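You operate a simulated robot arm through the tools that you are given. There is no shell and no other tool. Be economical: measure what you need, move in short steps, check, and stop when the job is done.

Carry out the task below with a simulated robot arm. There is one attempt and no reset: what you move stays moved.

## Task
Switch the sander off at the red switch and swap its red belt for the blue one.
Fine: stand the red belt on the bench top, tighten the new belt and shut the guard. Set down upright: belt. Where these are worked on the way, their far stop is far enough and under half their travel is too little: yellow guard.

The check looks at the end state, three seconds after you hand in, the way a careful person would. Anything else that was tipped, shoved, dropped, spilled or broken makes it a failure.

## Robot
A 6-joint arm with a fingered hand on a trunk, on a base that drives. Base frame: it is fixed to the floor where the robot stands at the start and does not move with it; the origin is under the middle of the robot, x ahead of it, y to its left, z up; the surface under the hand at the start is at about z = 0.76. Lengths are in m, angles in rad, forces in N, time in s.
With the tool pointing down near the work surface it reaches from about 0.26 to 0.68 m from the robot's upright axis, wherever it stands. Its first joint turns from -2.897 to 2.897 rad. Places, roughly: belt sander [0.6, -0.3, 0.9]; black knob [0.8, -0.2, 0.9]; blue knob [0.5, -0.4, 0.8]; green sander button [0.5, 0.1, 0.7]; red sander switch [0.4, 0, 0.7]; red-tipped lever [0.9, -0.2, 0.9]; top of the sanding bench [0.4, -0.4, 0.8]; yellow guard [0.6, -0.3, 1.1]. Payload 4 kg.
The TCP is the grasp point between the finger pads, 0.026 m short of the fingertips. In the tool frame z runs along the fingers and y along their closing line. Largest opening 0.148 m; the body of the gripper starts 0.073 m behind the TCP. The gripper is a hand of 3 fingers: y runs from the thumb to the fingers, the wrist lies at [0, 0, -0.239] in the tool frame, and closing takes about 1.5 s.
Orientation is that of the tool frame in the base frame, as [roll, pitch, yaw] about the fixed x, y, z axes, in that order (R = Rz(yaw) Ry(pitch) Rx(roll)). With the fingers straight down and closing along the base's y, the tool's x points along the base's -x, its y along +y and its z along -z.

## Interface
- The arm moves only by the tool jog_arm. Its argument "rows" is a list that holds one entry, the list of rows, each a list of 6 numbers: the shift along the tool's x, y, z in m, then the turn, a rotation vector about the tool's x, y, z in rad. In form: [[[dx, dy, dz, wx, wy, wz], ...]]. A call has 1 to 8 rows; each row shifts and turns the commanded pose from where the row before left it, along the tool's axes as they then stand. "gripper" is the gripper command, from -1 (fully open) to 1 (shut), values between in proportion, set as the call begins (left out, the last holds). Rows are played at 5 a second. More than 0.05 m and 0.15 rad between two rows, or a gripper value outside its range, and nothing of the call is played. Where a pose cannot be reached the arm comes as near as it can. A force on the tool above 90 N (or 10 N above the force at the start of the call, whichever is more), or a blocked arm, ends the call early, and 0.2 s more pass. Each finger travels about 0.153 m/s and halts on what it meets, pressing with about 23 N; the grip force reading is that of the motor and also rises with nothing between the fingers. The clock runs only during rows and for 0.2 s after the last one: add rows that do not move to give the fingers time. It gives the time, the measured TCP pose, the force on the tool (base axes), the opening and the grip force at its end, in the units of the frame above (readings bear some noise), with the torque about the TCP (base axes, N m) and any sound that the robot's microphone picked up, and new pictures: "show" is both (left out), scene, wrist or none.
- Cameras (640 x 400 px; columns grow to the right, rows downward): "scene" is now at [0.0185, 0.1395, 1.5381]; the picture's right is [-0.84, -0.54, 0.00], its down [-0.36, 0.56, -0.74] and it looks along [0.40, -0.62, -0.67] (base axes); focal length 265 px, centre (320, 200). "wrist" rides on the gripper at [0.067, -0.039, -0.09] in the tool frame; the picture's right is [0.50, 0.87, 0.00], its down [-0.66, 0.38, -0.65] and it looks along [-0.57, 0.33, 0.76] (tool axes); focal length 222 px, centre (320, 200).
- lift_body(by): slides the trunk up (or, below 0, down) by that many m; the arm and the scene camera ride with it, the base frame stays. It gives what a move gives, with no picture.
- roll_base(legs): drives the robot by 1 to 6 legs, each [ahead, left, turn to the left] in m, m and rad, along the robot's own axes; the way and the turn of a leg run together, so that a leg with both is an arc; at most 1.5 m and 3.142 rad a leg. The arm and the cameras ride along, it lands a little off, and it stops where it bumps. It gives what a move gives, and a new picture of the scene camera.
- set_fingers(finger1, finger2, thumb_bend): sets how far each is bent, from 0 (flat) to 100 (curled in); at 30 the hand is open as for a grip, at 70 the pads meet at the TCP. One left out holds its place. A second passes; each finger stops where it meets its share of the squeeze, and holds until it gets a number again. A gripper value or a shape takes the hand back. It gives what a move gives, with no picture; readings hold the bend of each and the force on the fingers (four entries, about 0 where the hand has none), thumb and palm.
- preshape(shape): the hand has 3 fingers and takes this shape, open, in about a second: jaw (thumb against the fingers, like two jaws); tri (thumb and two fingers); tip (a fingertip pinch); poke (one finger out to press); point (the index stretched); flat (the hand flat); cup (the hand cupped); fist (a fist). The gripper value then closes the fingers along that shape, each until it touches; the sizes above hold for jaw. It gives what a move gives, with no picture.
- turn_head(pan, tilt): turns the head with the scene camera to pan (to the left, within 2.094 rad either way) and tilt (down, from -0.506 to 1.204), counted from straight ahead of the robot. It gives what a move gives, and a new picture of the scene camera.
- probe_pixels(camera, pixels): for up to 12 pixels [column, row] of the newest picture of that camera ("zoom" is the newest enlarged one), the place [x, y, z] in the base frame of the surface seen there, good to about 0.003 m. No time passes.
- enlarge(camera, box): a new picture of the part [left, top, right, bottom] of that camera's present view, enlarged. No time passes.
- sign_off(): hands the job in; it is judged then, once.

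Work in short steps. Measure before you move; look again where a grasp or a placing could have gone wrong, and mend it. You have 80 turns and 260 pictures in all, those below and enlarged ones among them. Open the gripper and draw the arm clear of the work before you hand the job in, unless the task says otherwise; then end with one line.

The tools are called by a JSON object that holds its "name" and its "arguments". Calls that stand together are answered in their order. jog_arm: Moves the arm, as the interface text tells. Its arguments: {"type":"object","properties":{"rows":{"type":"array","items":{"type":"array","items":{"type":"array","items":{"type":"number"}}}},"gripper":{"type":"number"},"show":{"type":"string","enum":["both","scene","wrist","none"]}},"required":["rows"]} The other tools are called the same way: lift_body (by) slides the trunk up or down; preshape (shape) gives the hand a shape; set_fingers (finger1, finger2, thumb_bend) moves the fingers one by one; roll_base (legs) drives the base; turn_head (pan, tilt) turns the head that bears the scene camera; probe_pixels (camera, pixels) gives the place of the surface under pixels of a picture; enlarge (camera, box) takes an enlarged picture of a part of a camera's view; sign_off () hands the job in.

At the start:

```text
t: 0.0
tool_pos: [0.3635, -0.2152, 1.3272]
orientation: [3.141, 0.001, 3.14]
contact_force: [0.6, -0.7, 0.3]
torque: [0.0, 0.02, 0.07]
finger_gap: 0.1479
grip_force: 0.0
shape: jaw
bend: [30.0, 30.0, 30.0]
finger forces: [0.1, 0.0, 0.1, 0.0, 0.0, 0.1]
trunk travel left (down, up): [-0.275, 0.042]
robot x, y, heading: [0.0, 0.0019, 0.002]
head pan, tilt: [-0.997, 0.733]
```

scene: 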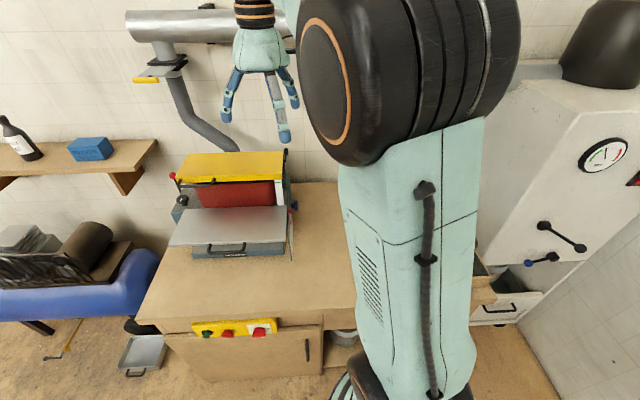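
wrist: 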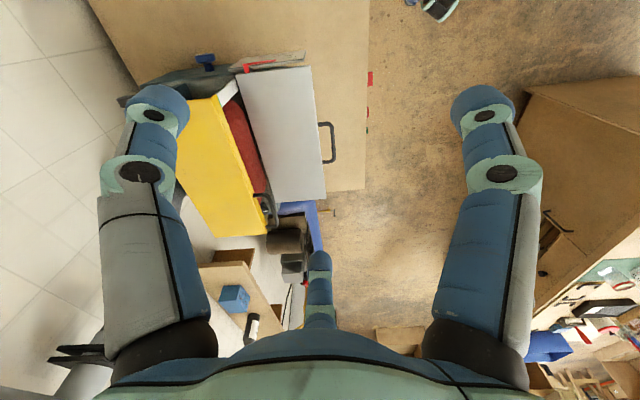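

The scene shows the sander around (230,200) and the switch panel around (235,328). I enlarge both.

{"name": "enlarge", "arguments": {"camera": "scene", "box": [150, 130, 310, 270]}}

{"name": "enlarge", "arguments": {"camera": "scene", "box": [170, 300, 330, 400]}}

{"name": "probe_pixels", "arguments": {"camera": "scene", "pixels": [[207, 335], [227, 333], [258, 332], [230, 165], [235, 195], [230, 225], [173, 176], [285, 152], [181, 200], [294, 205], [300, 250], [220, 280]]}}

```text
2.86 times, centred on (230, 200) of scene
```

zoom: 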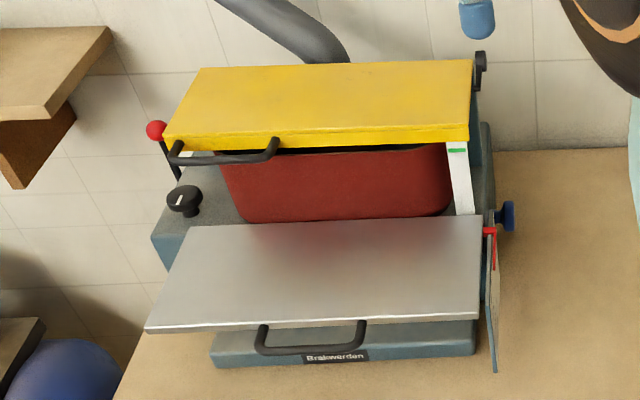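

```text
4.00 times, centred on (250, 350) of scene
```

zoom: 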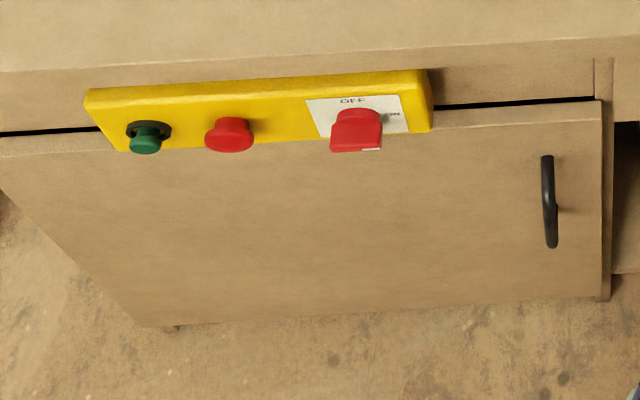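

```text
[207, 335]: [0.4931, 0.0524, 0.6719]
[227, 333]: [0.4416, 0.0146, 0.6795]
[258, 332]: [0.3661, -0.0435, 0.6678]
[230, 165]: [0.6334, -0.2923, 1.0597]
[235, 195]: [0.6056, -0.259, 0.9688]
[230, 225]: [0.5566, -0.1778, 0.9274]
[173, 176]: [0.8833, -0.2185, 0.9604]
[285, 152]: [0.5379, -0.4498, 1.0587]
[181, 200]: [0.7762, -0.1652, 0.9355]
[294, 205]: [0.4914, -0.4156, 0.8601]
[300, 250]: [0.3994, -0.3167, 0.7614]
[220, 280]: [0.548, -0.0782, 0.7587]
```

The panel carries a green button, a red mushroom and a red rotary (OFF/ON label at rotary). I look around for the blue belt.

{"name": "turn_head", "arguments": {"pan": -0.4, "tilt": 0.6}}

{"name": "turn_head", "arguments": {"pan": -1.7, "tilt": 0.7}}

{"name": "turn_head", "arguments": {"pan": 0.7, "tilt": 0.6}}

```text
t: 1.0
tool_pos: [0.3637, -0.2138, 1.3278]
orientation: [-3.141, 0.0, -3.141]
contact_force: [0.7, 0.5, -0.7]
torque: [-0.03, 0.01, 0.0]
finger_gap: 0.148
grip_force: 0.0
shape: jaw
bend: [30.0, 30.0, 30.0]
finger forces: [0.1, 0.0, 0.1, 0.0, 0.0, 0.0]
trunk travel left (down, up): [-0.275, 0.042]
robot x, y, heading: [0.001, -0.0002, 0.002]
head pan, tilt: [-0.4, 0.6]
```

scene: 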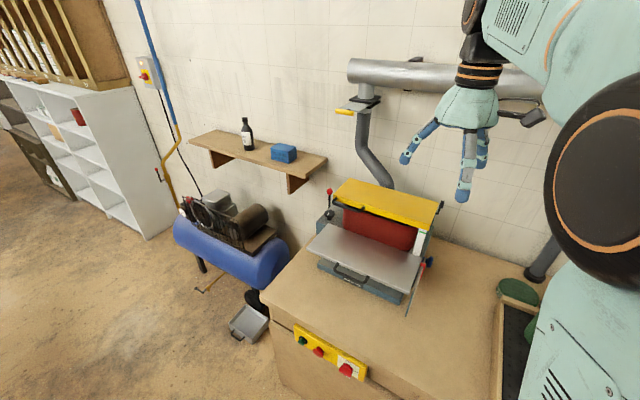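

```text
t: 2.5
tool_pos: [0.3636, -0.2153, 1.3273]
orientation: [3.141, 0.001, 3.141]
contact_force: [0.0, -0.3, -0.1]
torque: [0.03, 0.0, 0.0]
finger_gap: 0.1479
grip_force: 0.0
shape: jaw
bend: [30.0, 30.0, 30.0]
finger forces: [0.0, 0.0, 0.1, 0.0, 0.0, 0.1]
trunk travel left (down, up): [-0.275, 0.042]
robot x, y, heading: [0.0017, -0.0004, 0.0]
head pan, tilt: [-1.7, 0.7]
```

scene: 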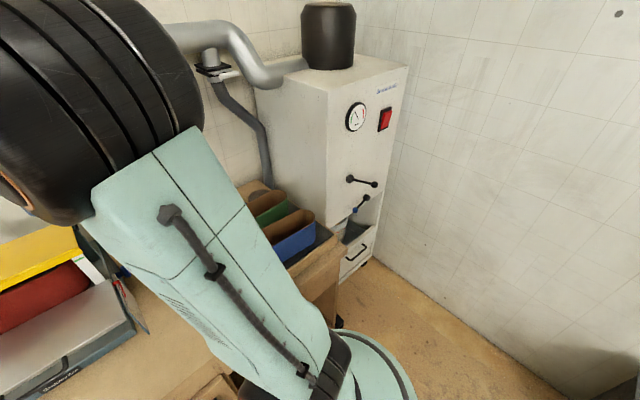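

```text
t: 4.7
tool_pos: [0.3629, -0.2142, 1.3278]
orientation: [3.142, 0.002, 3.141]
contact_force: [0.3, -0.8, 0.4]
torque: [-0.01, 0.0, 0.01]
finger_gap: 0.1478
grip_force: 0.0
shape: jaw
bend: [30.0, 30.0, 30.0]
finger forces: [0.0, 0.0, 0.1, 0.1, 0.0, 0.1]
trunk travel left (down, up): [-0.275, 0.042]
robot x, y, heading: [0.0007, -0.002, -0.0]
head pan, tilt: [0.7, 0.6]
```

scene: 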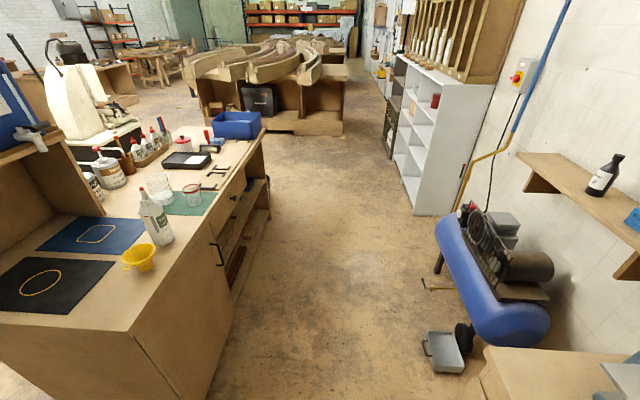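

The belts (green, brown, blue) sit in a rack on the right of the bench, around (285,235) in the pan -1.7 view. I look there again closer.

{"name": "turn_head", "arguments": {"pan": -1.7, "tilt": 0.9}}

{"name": "enlarge", "arguments": {"camera": "scene", "box": [220, 110, 380, 230]}}

{"name": "enlarge", "arguments": {"camera": "wrist", "box": [100, 30, 400, 260]}}

```text
t: 6.9
tool_pos: [0.3638, -0.215, 1.3279]
orientation: [3.141, 0.001, 3.14]
contact_force: [-1.4, 0.3, 0.3]
torque: [0.04, 0.01, 0.02]
finger_gap: 0.148
grip_force: 0.0
shape: jaw
bend: [30.0, 30.0, 30.0]
finger forces: [0.0, 0.0, 0.0, 0.0, 0.0, 0.0]
trunk travel left (down, up): [-0.275, 0.042]
robot x, y, heading: [0.0014, -0.0009, -0.004]
head pan, tilt: [-1.7, 0.901]
```

scene: 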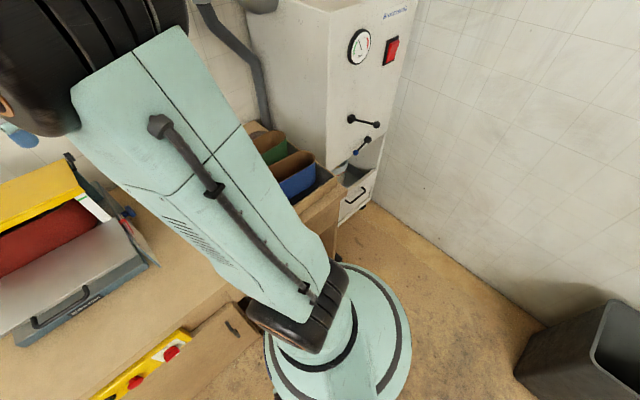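

```text
3.33 times, centred on (300, 170) of scene
```

zoom: 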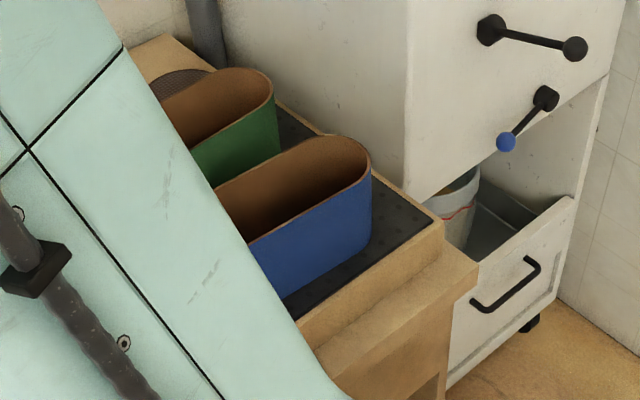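

```text
1.74 times, centred on (250, 145) of wrist
```

zoom: 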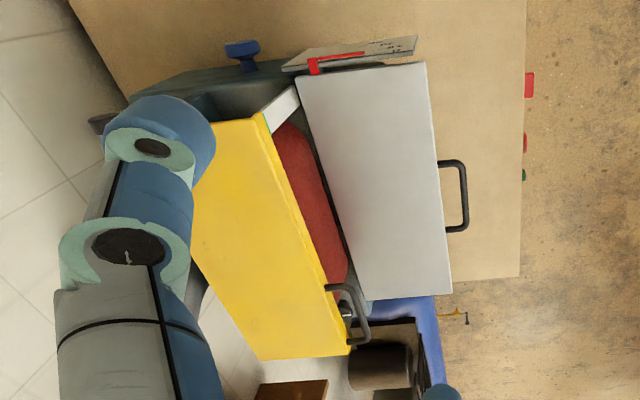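

I probe the rim and foot of the blue belt and tray.

{"name": "probe_pixels", "arguments": {"camera": "scene", "pixels": [[315, 161], [280, 183], [289, 197], [314, 175], [303, 151], [300, 175], [330, 172], [302, 190], [272, 140], [265, 155], [288, 128], [345, 187]]}}

{"name": "roll_base", "arguments": {"legs": [[0, 0, -0.93]]}}

```text
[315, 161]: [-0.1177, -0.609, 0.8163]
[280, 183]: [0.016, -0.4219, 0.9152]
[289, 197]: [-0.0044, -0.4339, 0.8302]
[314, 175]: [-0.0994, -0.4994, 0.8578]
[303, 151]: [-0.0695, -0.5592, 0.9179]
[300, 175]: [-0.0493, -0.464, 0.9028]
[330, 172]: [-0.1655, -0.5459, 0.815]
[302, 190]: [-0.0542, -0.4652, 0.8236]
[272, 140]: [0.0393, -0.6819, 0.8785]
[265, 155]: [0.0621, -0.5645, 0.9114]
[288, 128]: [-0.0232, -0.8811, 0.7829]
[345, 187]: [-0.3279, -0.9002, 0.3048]
```

```text
t: 9.7
tool_pos: [0.0461, -0.4194, 1.3282]
orientation: [3.141, 0.002, 2.215]
contact_force: [0.5, 0.6, 0.8]
torque: [-0.01, 0.02, 0.01]
finger_gap: 0.148
grip_force: 0.0
shape: jaw
bend: [30.0, 30.0, 30.0]
finger forces: [0.1, 0.0, 0.0, 0.0, 0.0, 0.0]
trunk travel left (down, up): [-0.275, 0.042]
robot x, y, heading: [-0.0, -0.0016, -0.927]
head pan, tilt: [-1.7, 0.901]
```

scene: 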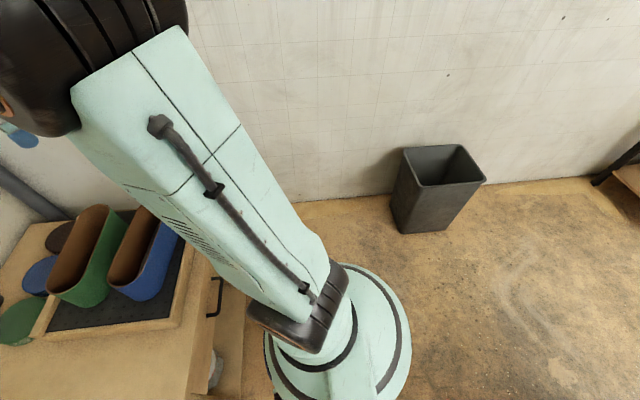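

Now the robot faces the bench. I look at the rack and at the front.

{"name": "turn_head", "arguments": {"pan": -0.75, "tilt": 1.0}}

{"name": "turn_head", "arguments": {"pan": 0.2, "tilt": 0.9}}

```text
t: 10.9
tool_pos: [0.0463, -0.4202, 1.328]
orientation: [3.141, 0.002, 2.213]
contact_force: [0.9, -0.3, -0.9]
torque: [-0.02, -0.01, -0.01]
finger_gap: 0.1479
grip_force: 0.1
shape: jaw
bend: [30.0, 30.0, 30.0]
finger forces: [0.1, 0.0, 0.1, 0.0, 0.0, 0.0]
trunk travel left (down, up): [-0.275, 0.042]
robot x, y, heading: [0.0023, 0.0018, -0.926]
head pan, tilt: [-0.75, 1.0]
```

scene: 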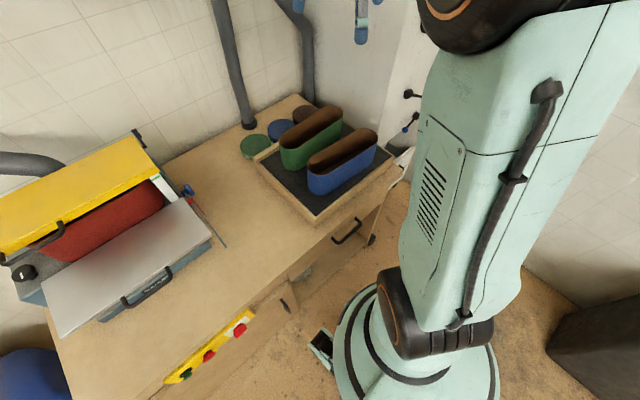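

```text
t: 12.1
tool_pos: [0.0456, -0.4196, 1.3275]
orientation: [3.14, 0.002, 2.216]
contact_force: [-0.5, 0.0, -0.4]
torque: [0.0, 0.03, -0.01]
finger_gap: 0.148
grip_force: 0.1
shape: jaw
bend: [30.0, 30.0, 30.0]
finger forces: [0.0, 0.0, 0.1, 0.1, 0.0, 0.0]
trunk travel left (down, up): [-0.275, 0.042]
robot x, y, heading: [0.0019, 0.0035, -0.927]
head pan, tilt: [0.201, 0.901]
```

scene: 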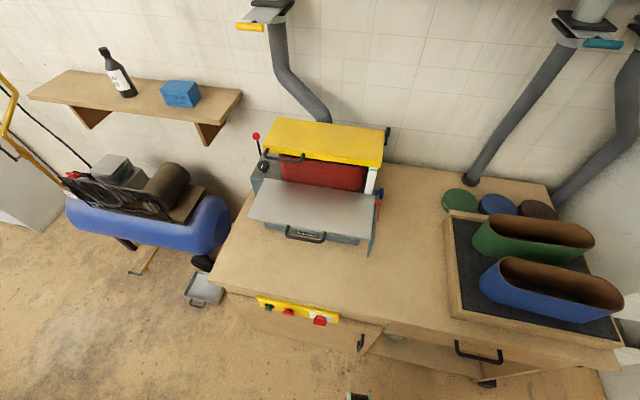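

This view shows everything. I enlarge each area and probe.

{"name": "enlarge", "arguments": {"camera": "scene", "box": [235, 110, 395, 260]}}

{"name": "probe_pixels", "arguments": {"camera": "zoom", "pixels": [[82, 105], [92, 160], [120, 238], [290, 240], [480, 270], [470, 190], [574, 230], [580, 40], [555, 330], [140, 170], [570, 310], [545, 300]]}}

{"name": "enlarge", "arguments": {"camera": "scene", "box": [250, 280, 370, 355]}}

{"name": "probe_pixels", "arguments": {"camera": "scene", "pixels": [[482, 282], [620, 300], [510, 258], [500, 290], [560, 300], [605, 308], [482, 225], [590, 240], [463, 300], [455, 225], [540, 281], [470, 272]]}}

```text
2.67 times, centred on (315, 185) of scene
```

zoom: 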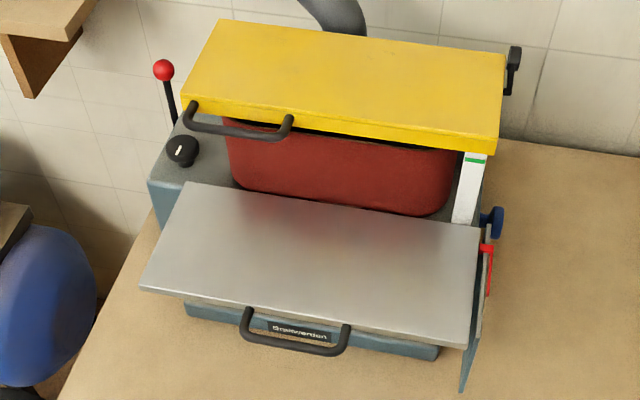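

```text
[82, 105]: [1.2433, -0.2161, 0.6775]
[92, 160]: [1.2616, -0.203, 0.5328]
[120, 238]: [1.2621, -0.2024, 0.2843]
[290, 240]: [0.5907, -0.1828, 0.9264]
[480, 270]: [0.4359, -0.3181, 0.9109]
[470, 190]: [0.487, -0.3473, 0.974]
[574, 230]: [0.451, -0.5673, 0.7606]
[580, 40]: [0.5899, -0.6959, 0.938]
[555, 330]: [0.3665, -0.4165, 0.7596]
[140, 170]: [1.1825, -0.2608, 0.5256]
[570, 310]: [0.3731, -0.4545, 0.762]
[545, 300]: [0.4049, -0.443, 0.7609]
```

```text
5.33 times, centred on (310, 318) of scene
```

zoom: 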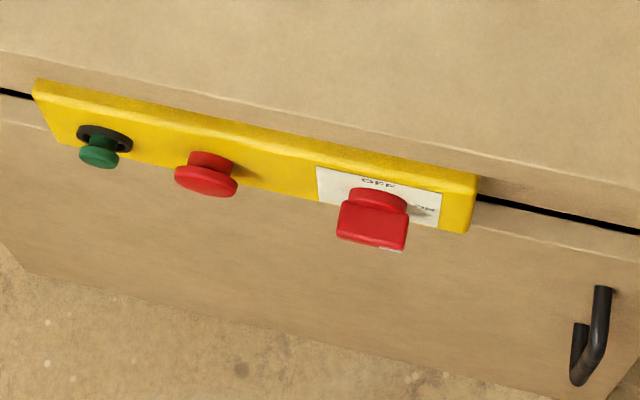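

```text
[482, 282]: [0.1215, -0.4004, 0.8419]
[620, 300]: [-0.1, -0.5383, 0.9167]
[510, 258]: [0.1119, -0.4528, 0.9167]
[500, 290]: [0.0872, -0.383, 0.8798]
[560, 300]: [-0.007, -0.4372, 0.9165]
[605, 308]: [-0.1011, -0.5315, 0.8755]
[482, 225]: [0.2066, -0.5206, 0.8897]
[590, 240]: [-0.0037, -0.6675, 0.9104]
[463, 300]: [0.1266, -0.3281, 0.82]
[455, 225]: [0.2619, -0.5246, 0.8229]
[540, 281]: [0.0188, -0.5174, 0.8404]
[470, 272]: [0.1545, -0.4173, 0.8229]
```

Belt loops stand on edge with vertical axis; the sander belt is alike. For the switch on the bench's front face I need to back off; I check behind the robot first.

{"name": "turn_head", "arguments": {"pan": 2.0, "tilt": 0.9}}

{"name": "probe_pixels", "arguments": {"camera": "scene", "pixels": [[100, 200], [200, 200], [320, 200], [440, 200], [540, 200], [100, 330], [320, 330], [540, 330]]}}

{"name": "turn_head", "arguments": {"pan": -2.0, "tilt": 0.8}}

{"name": "probe_pixels", "arguments": {"camera": "scene", "pixels": [[320, 200], [440, 200], [540, 200], [440, 330], [540, 330]]}}

```text
t: 13.9
tool_pos: [0.0453, -0.4204, 1.327]
orientation: [-3.141, 0.0, 2.213]
contact_force: [-0.6, -0.4, 0.1]
torque: [-0.02, 0.0, -0.01]
finger_gap: 0.1479
grip_force: 0.1
shape: jaw
bend: [30.0, 30.0, 30.0]
finger forces: [0.0, 0.0, 0.0, 0.1, 0.0, 0.0]
trunk travel left (down, up): [-0.275, 0.042]
robot x, y, heading: [-0.0003, 0.0052, -0.927]
head pan, tilt: [2.0, 0.901]
```

scene: 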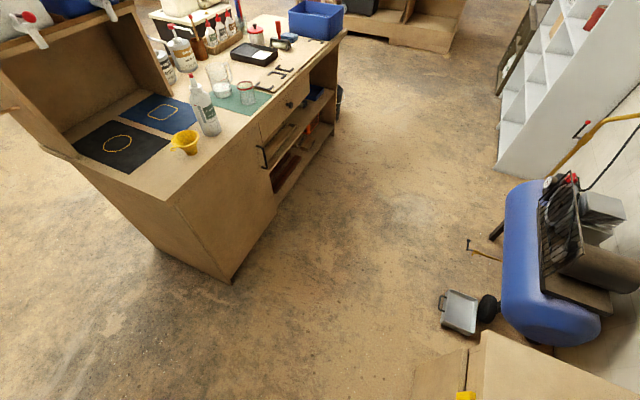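

```text
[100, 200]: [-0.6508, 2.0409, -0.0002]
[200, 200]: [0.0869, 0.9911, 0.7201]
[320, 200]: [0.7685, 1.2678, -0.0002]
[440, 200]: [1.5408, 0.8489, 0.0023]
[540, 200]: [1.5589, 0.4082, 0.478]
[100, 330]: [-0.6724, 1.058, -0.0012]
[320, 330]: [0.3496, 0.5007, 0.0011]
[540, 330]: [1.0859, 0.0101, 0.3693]
```

```text
t: 17.2
tool_pos: [0.0458, -0.4203, 1.3273]
orientation: [-3.141, 0.002, 2.217]
contact_force: [0.4, -0.9, -0.2]
torque: [-0.01, -0.04, 0.0]
finger_gap: 0.148
grip_force: 0.0
shape: jaw
bend: [30.0, 30.0, 30.0]
finger forces: [0.0, 0.0, 0.0, 0.0, 0.0, 0.0]
trunk travel left (down, up): [-0.275, 0.042]
robot x, y, heading: [0.0021, -0.0033, -0.928]
head pan, tilt: [-2.0, 0.799]
```

scene: 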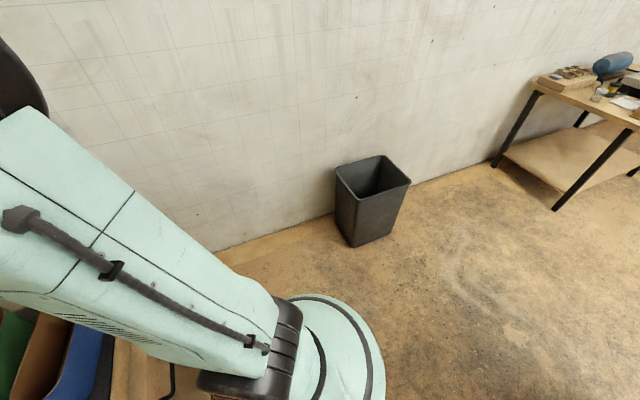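

```text
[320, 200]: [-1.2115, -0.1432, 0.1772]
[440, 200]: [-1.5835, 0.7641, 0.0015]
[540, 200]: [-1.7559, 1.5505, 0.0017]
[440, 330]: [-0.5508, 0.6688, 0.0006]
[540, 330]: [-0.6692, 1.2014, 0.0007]
```

The area behind is free to about y≈0.85. I back off 0.3 m and shift left 0.25 m so the switch lies straight ahead.

{"name": "roll_base", "arguments": {"legs": [[-0.3, 0.25, 0.0]]}}

{"name": "turn_head", "arguments": {"pan": 0.0, "tilt": 0.9}}

{"name": "enlarge", "arguments": {"camera": "scene", "box": [270, 180, 450, 290]}}

```text
t: 20.0
tool_pos: [0.065, -0.0292, 1.3266]
orientation: [-3.141, 0.002, 2.218]
contact_force: [-0.4, 0.7, 0.1]
torque: [0.01, 0.04, -0.01]
finger_gap: 0.1479
grip_force: 0.1
shape: jaw
bend: [30.0, 30.0, 30.0]
finger forces: [0.0, 0.0, 0.0, 0.0, 0.0, 0.1]
trunk travel left (down, up): [-0.275, 0.042]
robot x, y, heading: [0.0192, 0.3894, -0.925]
head pan, tilt: [-2.0, 0.799]
```

scene: 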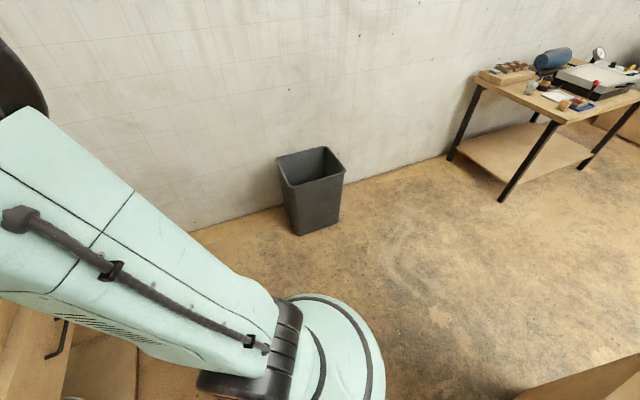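

```text
t: 21.9
tool_pos: [0.0661, -0.0286, 1.3283]
orientation: [3.141, 0.001, 2.216]
contact_force: [0.1, 0.2, -0.4]
torque: [0.01, 0.0, 0.0]
finger_gap: 0.1479
grip_force: 0.0
shape: jaw
bend: [30.0, 30.0, 30.0]
finger forces: [0.0, 0.0, 0.0, 0.1, 0.1, 0.0]
trunk travel left (down, up): [-0.275, 0.042]
robot x, y, heading: [0.0186, 0.3919, -0.925]
head pan, tilt: [0.0, 0.901]
```

scene: 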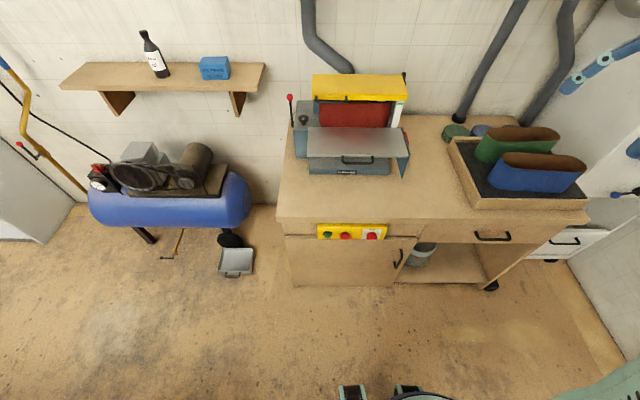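

```text
3.56 times, centred on (360, 235) of scene
```

zoom: 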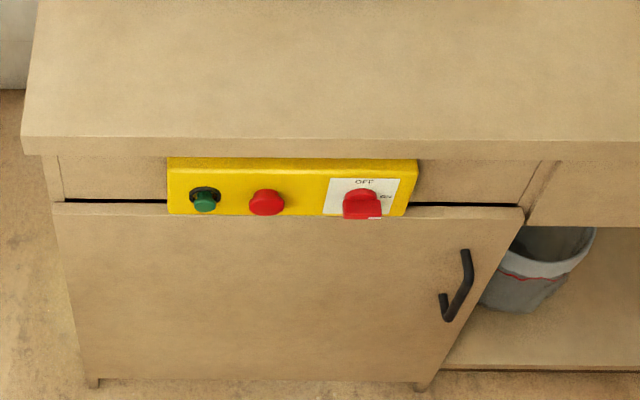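

A tight enlarge on the rotary at about (371,236) plus probes.

{"name": "enlarge", "arguments": {"camera": "scene", "box": [352, 224, 390, 248]}}

{"name": "probe_pixels", "arguments": {"camera": "zoom", "pixels": [[200, 150], [320, 150], [320, 220], [280, 250], [370, 250], [420, 120], [300, 60]]}}

```text
16.00 times, centred on (371, 236) of scene
```

zoom: 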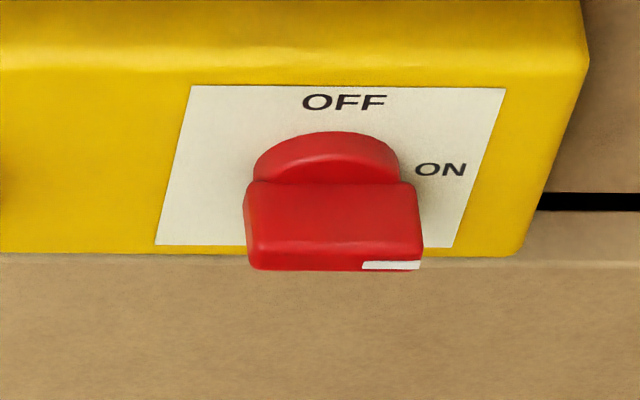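

```text
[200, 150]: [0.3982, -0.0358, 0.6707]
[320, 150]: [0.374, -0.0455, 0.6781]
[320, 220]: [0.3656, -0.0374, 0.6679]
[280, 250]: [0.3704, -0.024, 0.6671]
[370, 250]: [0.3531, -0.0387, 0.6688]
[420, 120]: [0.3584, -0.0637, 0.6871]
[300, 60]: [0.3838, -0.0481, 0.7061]
```

The pointer is at ON (right); turning a quarter counter-clockwise brings it to OFF. I swing the tool to horizontal facing the panel while shifting left and ahead.

{"name": "jog_arm", "arguments": {"rows": [[[-0.015, 0.0293, 0, 0, -0.14, 0], [-0.0149, 0.0293, 0.0021, 0, -0.14, 0], [-0.0144, 0.0293, 0.0041, 0, -0.14, 0], [-0.0137, 0.0293, 0.0061, 0, -0.14, 0], [-0.0127, 0.0293, 0.008, 0, -0.14, 0], [-0.0115, 0.0293, 0.0097, 0, -0.14, 0], [-0.01, 0.0293, 0.0112, 0, -0.14, 0], [-0.0084, 0.0293, 0.0125, 0, -0.14, 0]]], "show": "none"}}

{"name": "jog_arm", "arguments": {"rows": [[[0, 0, 0, 0, -0.15, 0], [0, 0, 0, 0, -0.15, 0], [0, 0, 0, 0, -0.1508, 0.0], [0, 0, 0, 0, 0, 0.15], [0, 0, 0, 0, 0, 0.15], [0, 0, 0, 0, 0, 0.15], [0, 0, 0, 0, 0, 0.15], [0, 0, 0, 0, 0, 0.15]]], "gripper": 0.0, "show": "none"}}

{"name": "lift_body", "arguments": {"by": -0.25}}

```text
t: 23.7
tool_pos: [0.327, 0.0168, 1.3275]
orientation: [-3.141, 1.122, 2.221]
contact_force: [0.9, 0.2, 0.8]
torque: [0.04, 0.04, -0.04]
finger_gap: 0.148
grip_force: 0.1
shape: jaw
bend: [30.0, 30.0, 30.0]
finger forces: [0.1, 0.0, 0.0, 0.0, 0.0, 0.0]
trunk travel left (down, up): [-0.275, 0.042]
robot x, y, heading: [0.0217, 0.3926, -0.928]
head pan, tilt: [0.0, 0.901]
```

```text
t: 25.5
tool_pos: [0.3138, 0.0073, 1.3234]
orientation: [1.817, 0.825, 0.77]
contact_force: [-0.3, -0.3, -0.3]
torque: [-0.02, -0.01, 0.0]
finger_gap: 0.0744
grip_force: 0.1
shape: jaw
bend: [36.0, 36.0, 70.0]
finger forces: [0.1, 0.0, 0.0, 0.0, 0.0, 0.1]
out of reach, approached as far as the arm can: row 1, 2
trunk travel left (down, up): [-0.275, 0.042]
robot x, y, heading: [0.0234, 0.3898, -0.926]
head pan, tilt: [0.0, 0.901]
```

```text
t: 28.1
tool_pos: [0.3147, 0.0083, 1.0744]
orientation: [1.817, 0.826, 0.773]
contact_force: [-0.8, 0.3, 0.1]
torque: [-0.01, -0.02, -0.03]
finger_gap: 0.0743
grip_force: 0.0
shape: jaw
bend: [36.0, 36.0, 70.0]
finger forces: [0.0, 0.0, 0.1, 0.1, 0.1, 0.0]
trunk travel left (down, up): [-0.025, 0.292]
robot x, y, heading: [0.0162, 0.3907, -0.924]
head pan, tilt: [0.0, 0.901]
```

The tool ended tilted about 9° because of reach. I lower it a bit and then complete the turn.

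{"name": "jog_arm", "arguments": {"rows": [[[0.0365, -0.0327, 0.0082, 0, 0, 0], [0.0365, -0.0327, 0.0082, 0, 0, 0], [0.0365, -0.0327, 0.0082, 0, 0, 0], [0, 0, 0, -0.0298, -0.003, 0.139], [0, 0, 0, -0.0298, -0.003, 0.139], [0, 0, 0, -0.0298, -0.003, 0.139], [0, 0, 0, -0.0298, -0.003, 0.139], [0, 0, 0, -0.0298, -0.003, 0.139]]], "show": "none"}}

{"name": "jog_arm", "arguments": {"rows": [[[0, 0, 0, -0.0298, -0.003, 0.139], [0, -0.05, 0, 0, 0, 0], [0, -0.05, 0, 0, 0, 0], [0, -0.05, 0, 0, 0, 0]]]}}

```text
t: 29.9
tool_pos: [0.3573, 0.037, 0.9381]
orientation: [1.601, 0.139, 0.642]
contact_force: [-0.6, 0.7, -0.7]
torque: [-0.02, -0.02, -0.05]
finger_gap: 0.0744
grip_force: 0.1
shape: jaw
bend: [36.0, 36.0, 70.0]
finger forces: [0.1, 0.1, 0.0, 0.1, 0.0, 0.0]
out of reach, approached as far as the arm can: row 2, 3, 4, 5, 6, 7, 8
trunk travel left (down, up): [-0.025, 0.292]
robot x, y, heading: [0.0181, 0.3883, -0.926]
head pan, tilt: [0.0, 0.901]
```

```text
t: 30.9
tool_pos: [0.3997, 0.0385, 0.8194]
orientation: [1.577, 0.032, 0.633]
contact_force: [0.2, 0.2, 0.1]
torque: [-0.01, 0.0, 0.02]
finger_gap: 0.0742
grip_force: 0.0
shape: jaw
bend: [36.0, 36.0, 70.0]
finger forces: [0.0, 0.0, 0.1, 0.0, 0.0, 0.0]
out of reach, approached as far as the arm can: row 1, 2, 3, 4
trunk travel left (down, up): [-0.025, 0.292]
robot x, y, heading: [0.0175, 0.3909, -0.926]
head pan, tilt: [0.0, 0.901]
```

scene: 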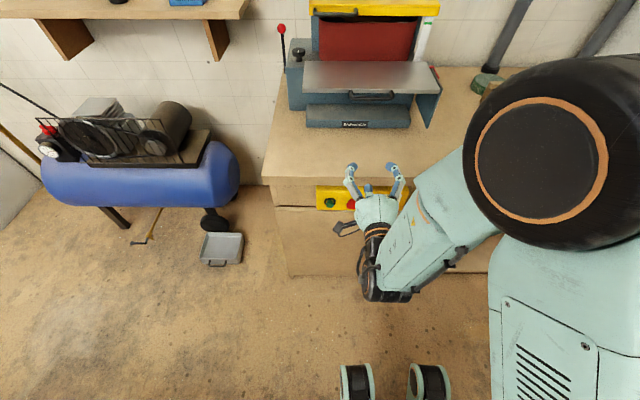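
wrist: 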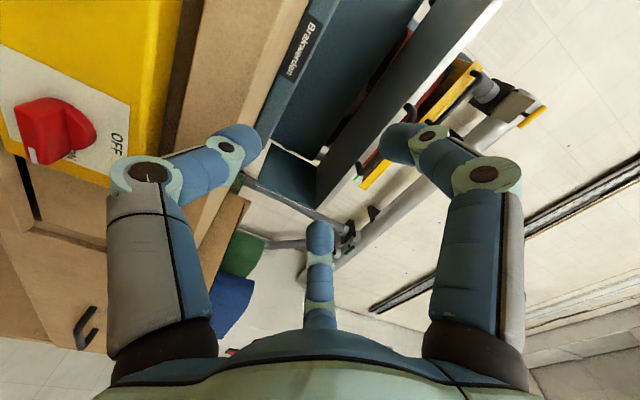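

The hand came too near the robot's own limit; the switch is visible at (50,135) in the wrist picture. I back off more so the arm has room.

{"name": "roll_base", "arguments": {"legs": [[-0.13, -0.076, 0]]}}

{"name": "jog_arm", "arguments": {"rows": [[[0, 0, 0, 0, 0, 0], [0, -0.03, 0, 0, 0, 0], [0, -0.03, 0, 0, 0, 0]]]}}

```text
t: 32.3
tool_pos: [0.2616, 0.0959, 0.8185]
orientation: [1.578, 0.033, 0.636]
contact_force: [-0.1, -0.3, -0.1]
torque: [-0.02, 0.0, -0.01]
finger_gap: 0.074
grip_force: 0.0
shape: jaw
bend: [36.0, 36.0, 70.0]
finger forces: [0.0, 0.0, 0.0, 0.1, 0.0, 0.0]
trunk travel left (down, up): [-0.025, 0.292]
robot x, y, heading: [-0.1199, 0.4457, -0.922]
head pan, tilt: [0.0, 0.901]
```

scene: 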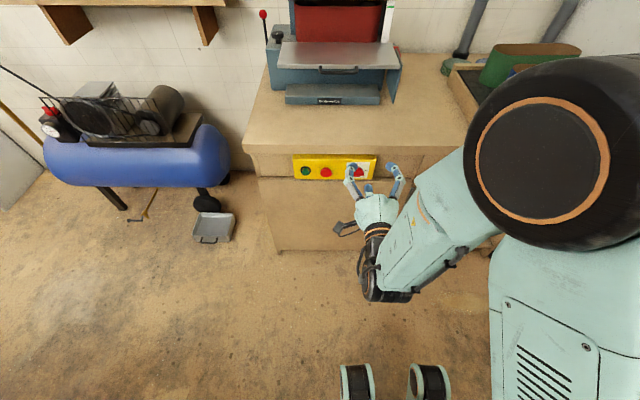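

```text
t: 33.1
tool_pos: [0.2811, 0.0959, 0.7753]
orientation: [1.584, 0.052, 0.632]
contact_force: [-0.4, 0.4, -0.4]
torque: [0.0, 0.02, -0.02]
finger_gap: 0.0743
grip_force: 0.1
shape: jaw
bend: [36.0, 36.0, 70.0]
finger forces: [0.0, 0.0, 0.1, 0.1, 0.0, 0.1]
out of reach, approached as far as the arm can: row 2, 3
trunk travel left (down, up): [-0.025, 0.292]
robot x, y, heading: [-0.1212, 0.4455, -0.924]
head pan, tilt: [0.0, 0.901]
```

scene: 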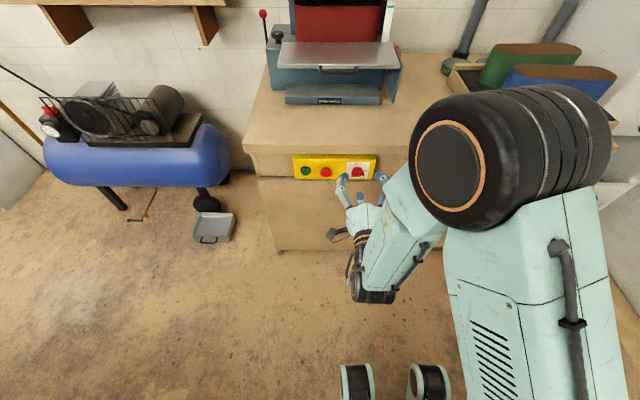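
wrist: 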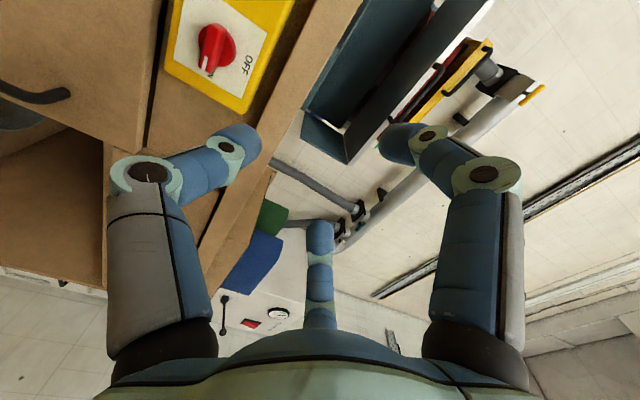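

The arm was too folded; the target itself (0.66 m ahead) is fine. I move ahead a bit and then down.

{"name": "jog_arm", "arguments": {"rows": [[[0, 0, 0.04, 0, 0, 0], [0, 0, 0.04, 0, 0, 0], [0, -0.03, 0, 0, 0, 0], [0, -0.03, 0, 0, 0, 0], [0, 0, 0, 0, 0, 0]]]}}

```text
t: 34.3
tool_pos: [0.3302, 0.031, 0.7169]
orientation: [1.58, 0.044, 0.63]
contact_force: [0.4, 0.4, 0.4]
torque: [0.03, 0.01, 0.03]
finger_gap: 0.0744
grip_force: 0.0
shape: jaw
bend: [36.0, 36.0, 70.0]
finger forces: [0.0, 0.1, 0.0, 0.1, 0.0, 0.1]
out of reach, approached as far as the arm can: row 4
trunk travel left (down, up): [-0.025, 0.292]
robot x, y, heading: [-0.1217, 0.4499, -0.922]
head pan, tilt: [0.0, 0.901]
```

scene: 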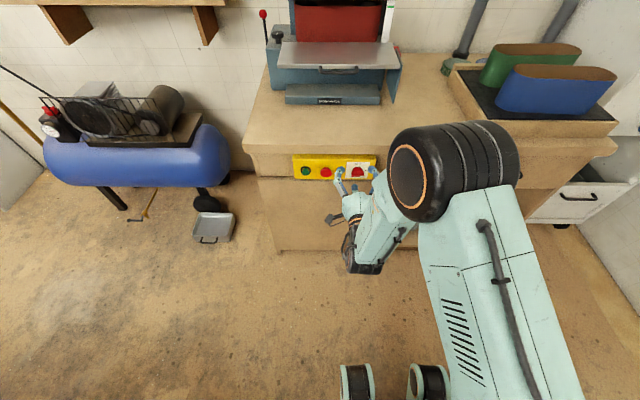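
wrist: 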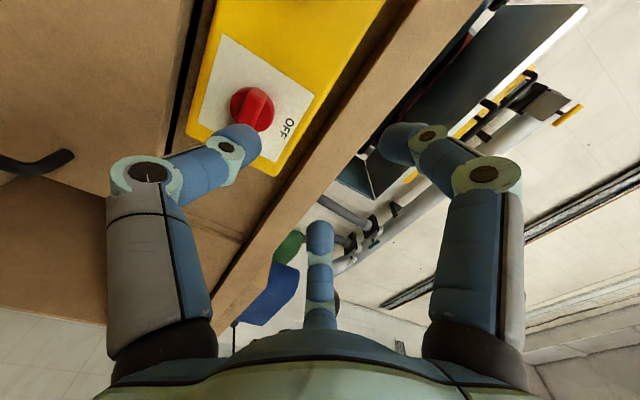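

Tool is 0.057 above and 0.012 left of the switch axis. I use the rest of the trunk travel, then move down/right.

{"name": "lift_body", "arguments": {"by": -0.025}}

{"name": "jog_arm", "arguments": {"rows": [[[-0.0125, -0.016, 0.01, 0, 0, 0], [0, -0.016, 0.0, 0, 0, 0], [0, 0, 0, 0, 0, 0]]], "show": "wrist"}}

```text
t: 35.0
tool_pos: [0.3312, 0.0311, 0.6959]
orientation: [1.58, 0.046, 0.632]
contact_force: [0.7, 0.6, 0.1]
torque: [-0.02, -0.02, -0.02]
finger_gap: 0.074
grip_force: 0.0
shape: jaw
bend: [36.0, 36.0, 70.0]
finger forces: [0.0, 0.0, 0.0, 0.1, 0.0, 0.1]
trunk travel left (down, up): [0.0, 0.317]
robot x, y, heading: [-0.1177, 0.4463, -0.92]
head pan, tilt: [0.0, 0.901]
```

```text
t: 35.8
tool_pos: [0.3365, 0.0238, 0.6653]
orientation: [1.579, 0.053, 0.624]
contact_force: [0.1, -0.3, 0.4]
torque: [-0.02, 0.01, 0.01]
finger_gap: 0.0744
grip_force: 0.2
shape: jaw
bend: [36.0, 36.0, 70.0]
finger forces: [0.0, 0.0, 0.0, 0.0, 0.1, 0.0]
out of reach, approached as far as the arm can: row 1
trunk travel left (down, up): [0.0, 0.317]
robot x, y, heading: [-0.1199, 0.4478, -0.922]
head pan, tilt: [0.0, 0.901]
```

wrist: 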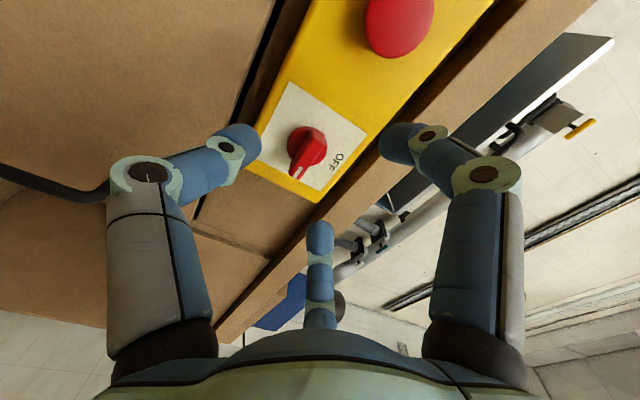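

I check the wing position through the wrist camera to finish the alignment.

{"name": "probe_pixels", "arguments": {"camera": "wrist", "pixels": [[296, 160], [316, 142], [302, 150], [290, 140], [272, 150], [325, 165]]}}

{"name": "jog_arm", "arguments": {"rows": [[[-0.0135, 0, 0.02, 0, 0.02, 0.05], [0, -0.002, 0.0, 0, 0, 0], [0, 0, 0, 0, 0, 0]]], "show": "wrist"}}

```text
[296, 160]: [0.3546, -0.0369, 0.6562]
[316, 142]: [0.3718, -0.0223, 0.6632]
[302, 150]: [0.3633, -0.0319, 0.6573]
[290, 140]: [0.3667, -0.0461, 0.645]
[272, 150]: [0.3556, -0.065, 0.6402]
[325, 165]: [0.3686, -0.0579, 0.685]
```

```text
t: 36.6
tool_pos: [0.3609, 0.0084, 0.6739]
orientation: [1.585, 0.026, 0.631]
contact_force: [0.6, 0.1, 0.9]
torque: [0.01, 0.02, 0.0]
finger_gap: 0.0743
grip_force: 0.1
shape: jaw
bend: [36.0, 36.0, 70.0]
finger forces: [0.0, 0.0, 0.1, 0.0, 0.0, 0.1]
out of reach, approached as far as the arm can: row 1
trunk travel left (down, up): [0.0, 0.317]
robot x, y, heading: [-0.1194, 0.4474, -0.926]
head pan, tilt: [0.0, 0.901]
```

wrist: 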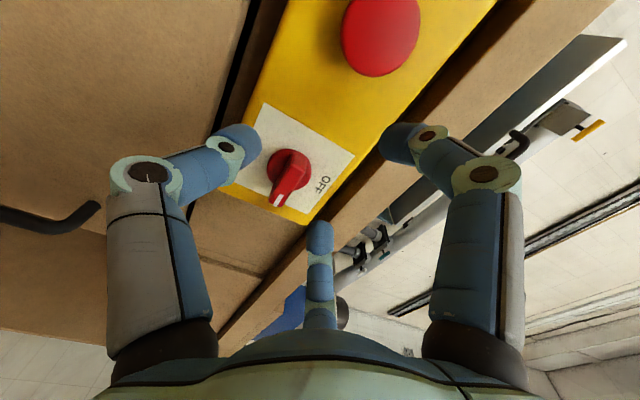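

The wing centre is at about (0.363,-0.030,0.659); the tool is 0.021 left and 0.015 high. I shift the base right and lower the tool.

{"name": "roll_base", "arguments": {"legs": [[0, -0.021, 0]]}}

{"name": "jog_arm", "arguments": {"rows": [[[0, -0.008, 0, 0, 0, 0], [0, -0.007, 0.0, 0, 0, 0], [0, 0, 0, 0, 0, 0]]], "show": "wrist"}}

```text
t: 37.5
tool_pos: [0.3434, -0.0038, 0.6736]
orientation: [1.584, 0.026, 0.631]
contact_force: [0.2, 0.3, 0.2]
torque: [0.0, 0.05, 0.03]
finger_gap: 0.0742
grip_force: 0.1
shape: jaw
bend: [36.0, 36.0, 70.0]
finger forces: [0.0, 0.1, 0.1, 0.1, 0.0, 0.1]
trunk travel left (down, up): [0.0, 0.317]
robot x, y, heading: [-0.1412, 0.4359, -0.928]
head pan, tilt: [0.0, 0.901]
```

scene: 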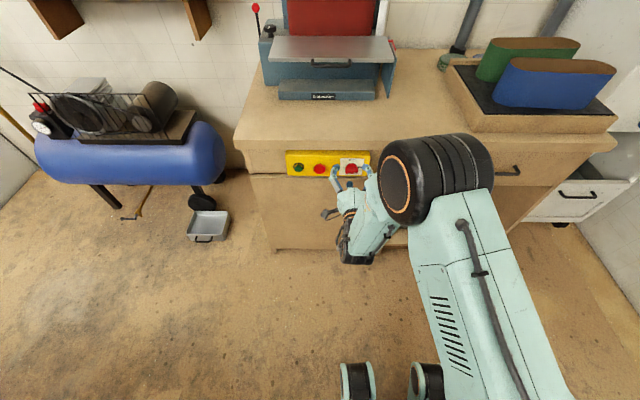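

```text
t: 38.2
tool_pos: [0.3449, -0.0037, 0.6596]
orientation: [1.584, 0.033, 0.63]
contact_force: [-0.3, 0.3, 0.1]
torque: [0.04, 0.01, 0.02]
finger_gap: 0.0743
grip_force: 0.0
shape: jaw
bend: [36.0, 36.0, 70.0]
finger forces: [0.0, 0.1, 0.1, 0.0, 0.0, 0.1]
trunk travel left (down, up): [0.0, 0.317]
robot x, y, heading: [-0.1348, 0.4368, -0.924]
head pan, tilt: [0.0, 0.901]
```

wrist: 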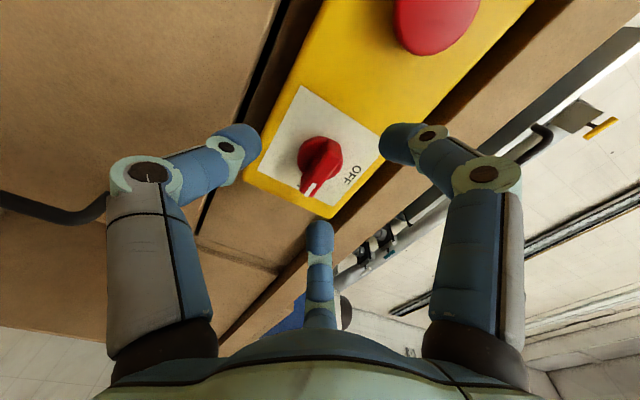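

The tool is aligned now. The two fingers in jaw shape may straddle the small wing, so I try the fingertip-pinch shape and look.

{"name": "preshape", "arguments": {"shape": "tip"}}

{"name": "jog_arm", "arguments": {"rows": [[[0, 0, 0, 0, 0, 0]]], "show": "wrist"}}

```text
t: 39.1
tool_pos: [0.3444, -0.0048, 0.6598]
orientation: [1.587, 0.031, 0.63]
contact_force: [-0.3, 0.2, 0.2]
torque: [0.01, 0.02, 0.01]
finger_gap: 0.1477
grip_force: 0.0
shape: tip
bend: [30.0, 30.0, 30.0]
finger forces: [0.0, 0.0, 0.0, 0.0, 0.0, 0.1]
trunk travel left (down, up): [0.0, 0.317]
robot x, y, heading: [-0.1322, 0.4341, -0.926]
head pan, tilt: [0.0, 0.901]
```

```text
t: 39.5
tool_pos: [0.3436, -0.0042, 0.6589]
orientation: [1.585, 0.03, 0.63]
contact_force: [0.4, 0.1, -0.6]
torque: [0.03, 0.04, -0.03]
finger_gap: 0.1481
grip_force: 0.1
shape: tip
bend: [30.0, 30.0, 30.0]
finger forces: [0.0, 0.1, 0.0, 0.0, 0.1, 0.0]
trunk travel left (down, up): [0.0, 0.317]
robot x, y, heading: [-0.1374, 0.4334, -0.926]
head pan, tilt: [0.0, 0.901]
```

wrist: 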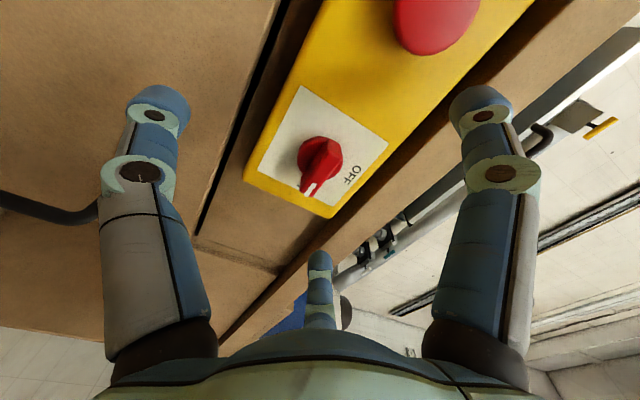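

I close partway to see where the fingertips go before moving in.

{"name": "jog_arm", "arguments": {"rows": [[[0, 0, 0, 0, 0, 0], [0, 0, 0, 0, 0, 0], [0, 0, 0, 0, 0, 0], [0, 0, 0, 0, 0, 0], [0, 0, 0, 0, 0, 0]]], "gripper": 0.4, "show": "wrist"}}

```text
t: 40.8
tool_pos: [0.3443, -0.0035, 0.6588]
orientation: [1.585, 0.031, 0.63]
contact_force: [-0.4, 0.2, 0.0]
torque: [-0.03, 0.0, 0.03]
finger_gap: 0.0447
grip_force: 0.1
shape: tip
bend: [77.0, 77.0, 70.0]
finger forces: [0.0, 0.1, 0.1, 0.1, 0.1, 0.0]
trunk travel left (down, up): [0.0, 0.317]
robot x, y, heading: [-0.1354, 0.4359, -0.92]
head pan, tilt: [0.0, 0.901]
```

wrist: 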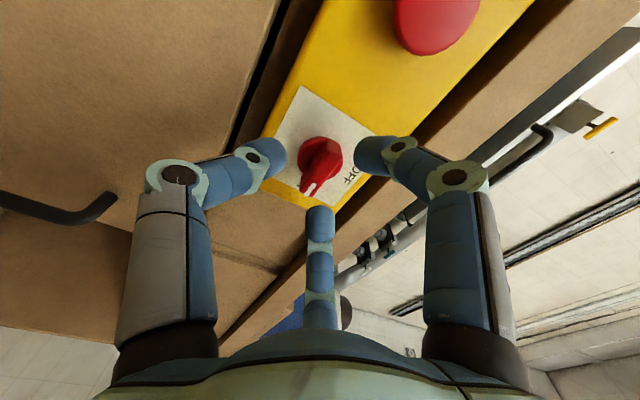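

The fingertips converge around the wing. I move in 0.021 and close.

{"name": "jog_arm", "arguments": {"rows": [[[0, 0, 0.011, 0, 0, 0], [0, 0, 0.01, 0, 0, 0]]], "show": "wrist"}}

{"name": "jog_arm", "arguments": {"rows": [[[0, 0, 0, 0, 0, 0], [0, 0, 0, 0, 0, 0], [0, 0, 0, 0, 0, 0], [0, 0, 0, 0, 0, 0], [0, 0, 0, 0, 0, 0]]], "gripper": 1.0, "show": "wrist"}}

```text
t: 41.4
tool_pos: [0.3576, -0.0201, 0.6585]
orientation: [1.586, 0.027, 0.625]
contact_force: [0.2, 0.7, 1.6]
torque: [-0.01, -0.02, -0.02]
finger_gap: 0.0449
grip_force: 0.2
shape: tip
bend: [77.0, 77.0, 70.0]
finger forces: [0.0, 0.7, 0.0, 0.0, 0.0, 0.0]
trunk travel left (down, up): [0.0, 0.317]
robot x, y, heading: [-0.1315, 0.4345, -0.927]
head pan, tilt: [0.0, 0.901]
```

wrist: 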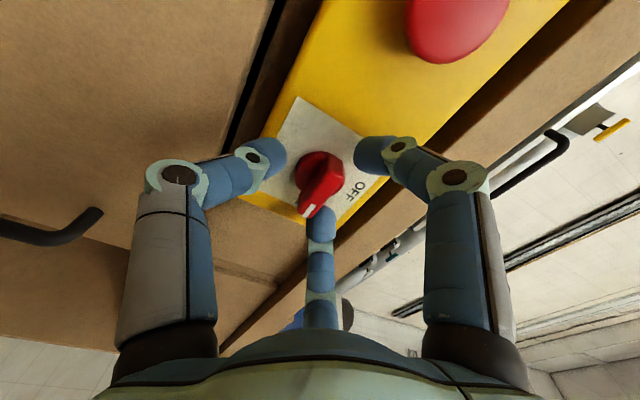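

```text
t: 42.5
tool_pos: [0.3573, -0.0205, 0.6579]
orientation: [1.586, 0.029, 0.625]
contact_force: [6.7, 3.1, -3.5]
torque: [0.1, 0.18, 0.15]
finger_gap: 0.0101
grip_force: 22.8
shape: tip
bend: [75.0, 78.0, 70.0]
finger forces: [20.0, 13.3, 0.0, 0.0, 26.4, 0.1]
trunk travel left (down, up): [0.0, 0.317]
robot x, y, heading: [-0.1342, 0.4351, -0.928]
head pan, tilt: [0.0, 0.901]
```

wrist: 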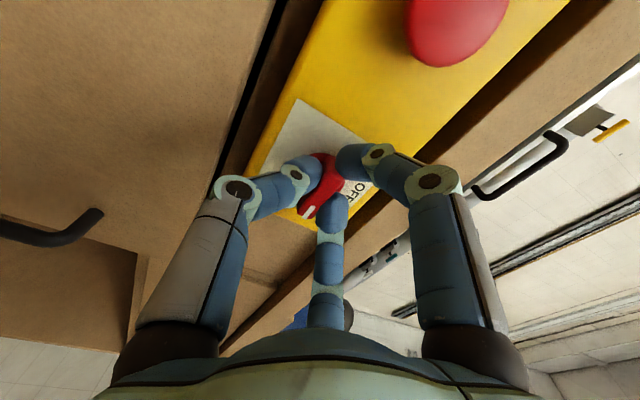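

The wing is gripped (forces 20/13/26 N). I turn counter-clockwise in steps.

{"name": "jog_arm", "arguments": {"rows": [[[0, 0, 0, 0, 0, -0.14], [0, 0, 0, 0, 0, -0.14], [0, 0, 0, 0, 0, -0.14], [0, 0, 0, 0, 0, -0.14], [0, 0, 0, 0, 0, -0.14], [0, 0, 0, 0, 0, -0.14]]], "show": "wrist"}}

{"name": "jog_arm", "arguments": {"rows": [[[0, 0, 0, 0, 0, -0.14], [0, 0, 0, 0, 0, -0.14], [0, 0, 0, 0, 0, -0.14], [0, 0, 0, 0, 0, -0.14], [0, 0, 0, 0, 0, -0.14], [0, 0, 0, 0, 0, -0.05]]], "show": "wrist"}}

```text
t: 44.0
tool_pos: [0.3566, -0.0207, 0.6569]
orientation: [1.603, 0.871, 0.648]
contact_force: [6.6, 7.0, -19.3]
torque: [0.47, 0.18, 0.03]
finger_gap: 0.0092
grip_force: 23.0
shape: tip
bend: [74.0, 78.0, 70.0]
finger forces: [18.6, 16.1, 0.0, 0.0, 39.5, 0.1]
trunk travel left (down, up): [0.0, 0.317]
robot x, y, heading: [-0.1345, 0.4366, -0.922]
head pan, tilt: [0.0, 0.901]
```

wrist: 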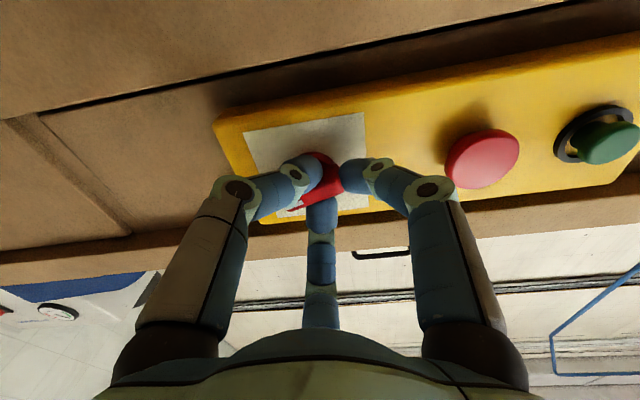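

```text
t: 45.4
tool_pos: [0.3535, -0.0223, 0.6541]
orientation: [-2.081, 1.514, -3.032]
contact_force: [-25.7, -0.2, -39.1]
torque: [0.77, 0.18, -0.9]
finger_gap: 0.0088
grip_force: 23.0
shape: tip
bend: [74.0, 78.0, 70.0]
finger forces: [16.6, 12.8, 0.1, 0.0, 72.8, 0.0]
trunk travel left (down, up): [0.0, 0.317]
robot x, y, heading: [-0.1366, 0.4341, -0.923]
head pan, tilt: [0.0, 0.901]
```

wrist: 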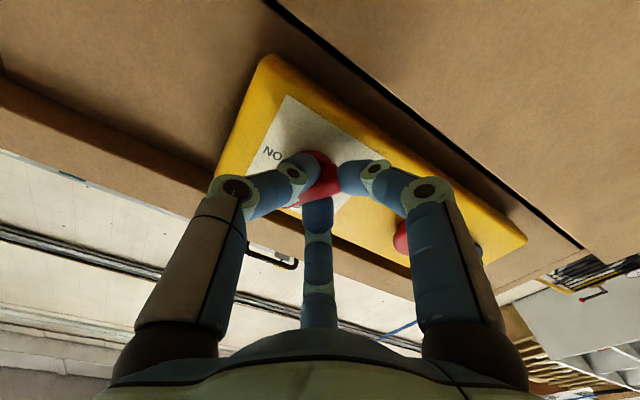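

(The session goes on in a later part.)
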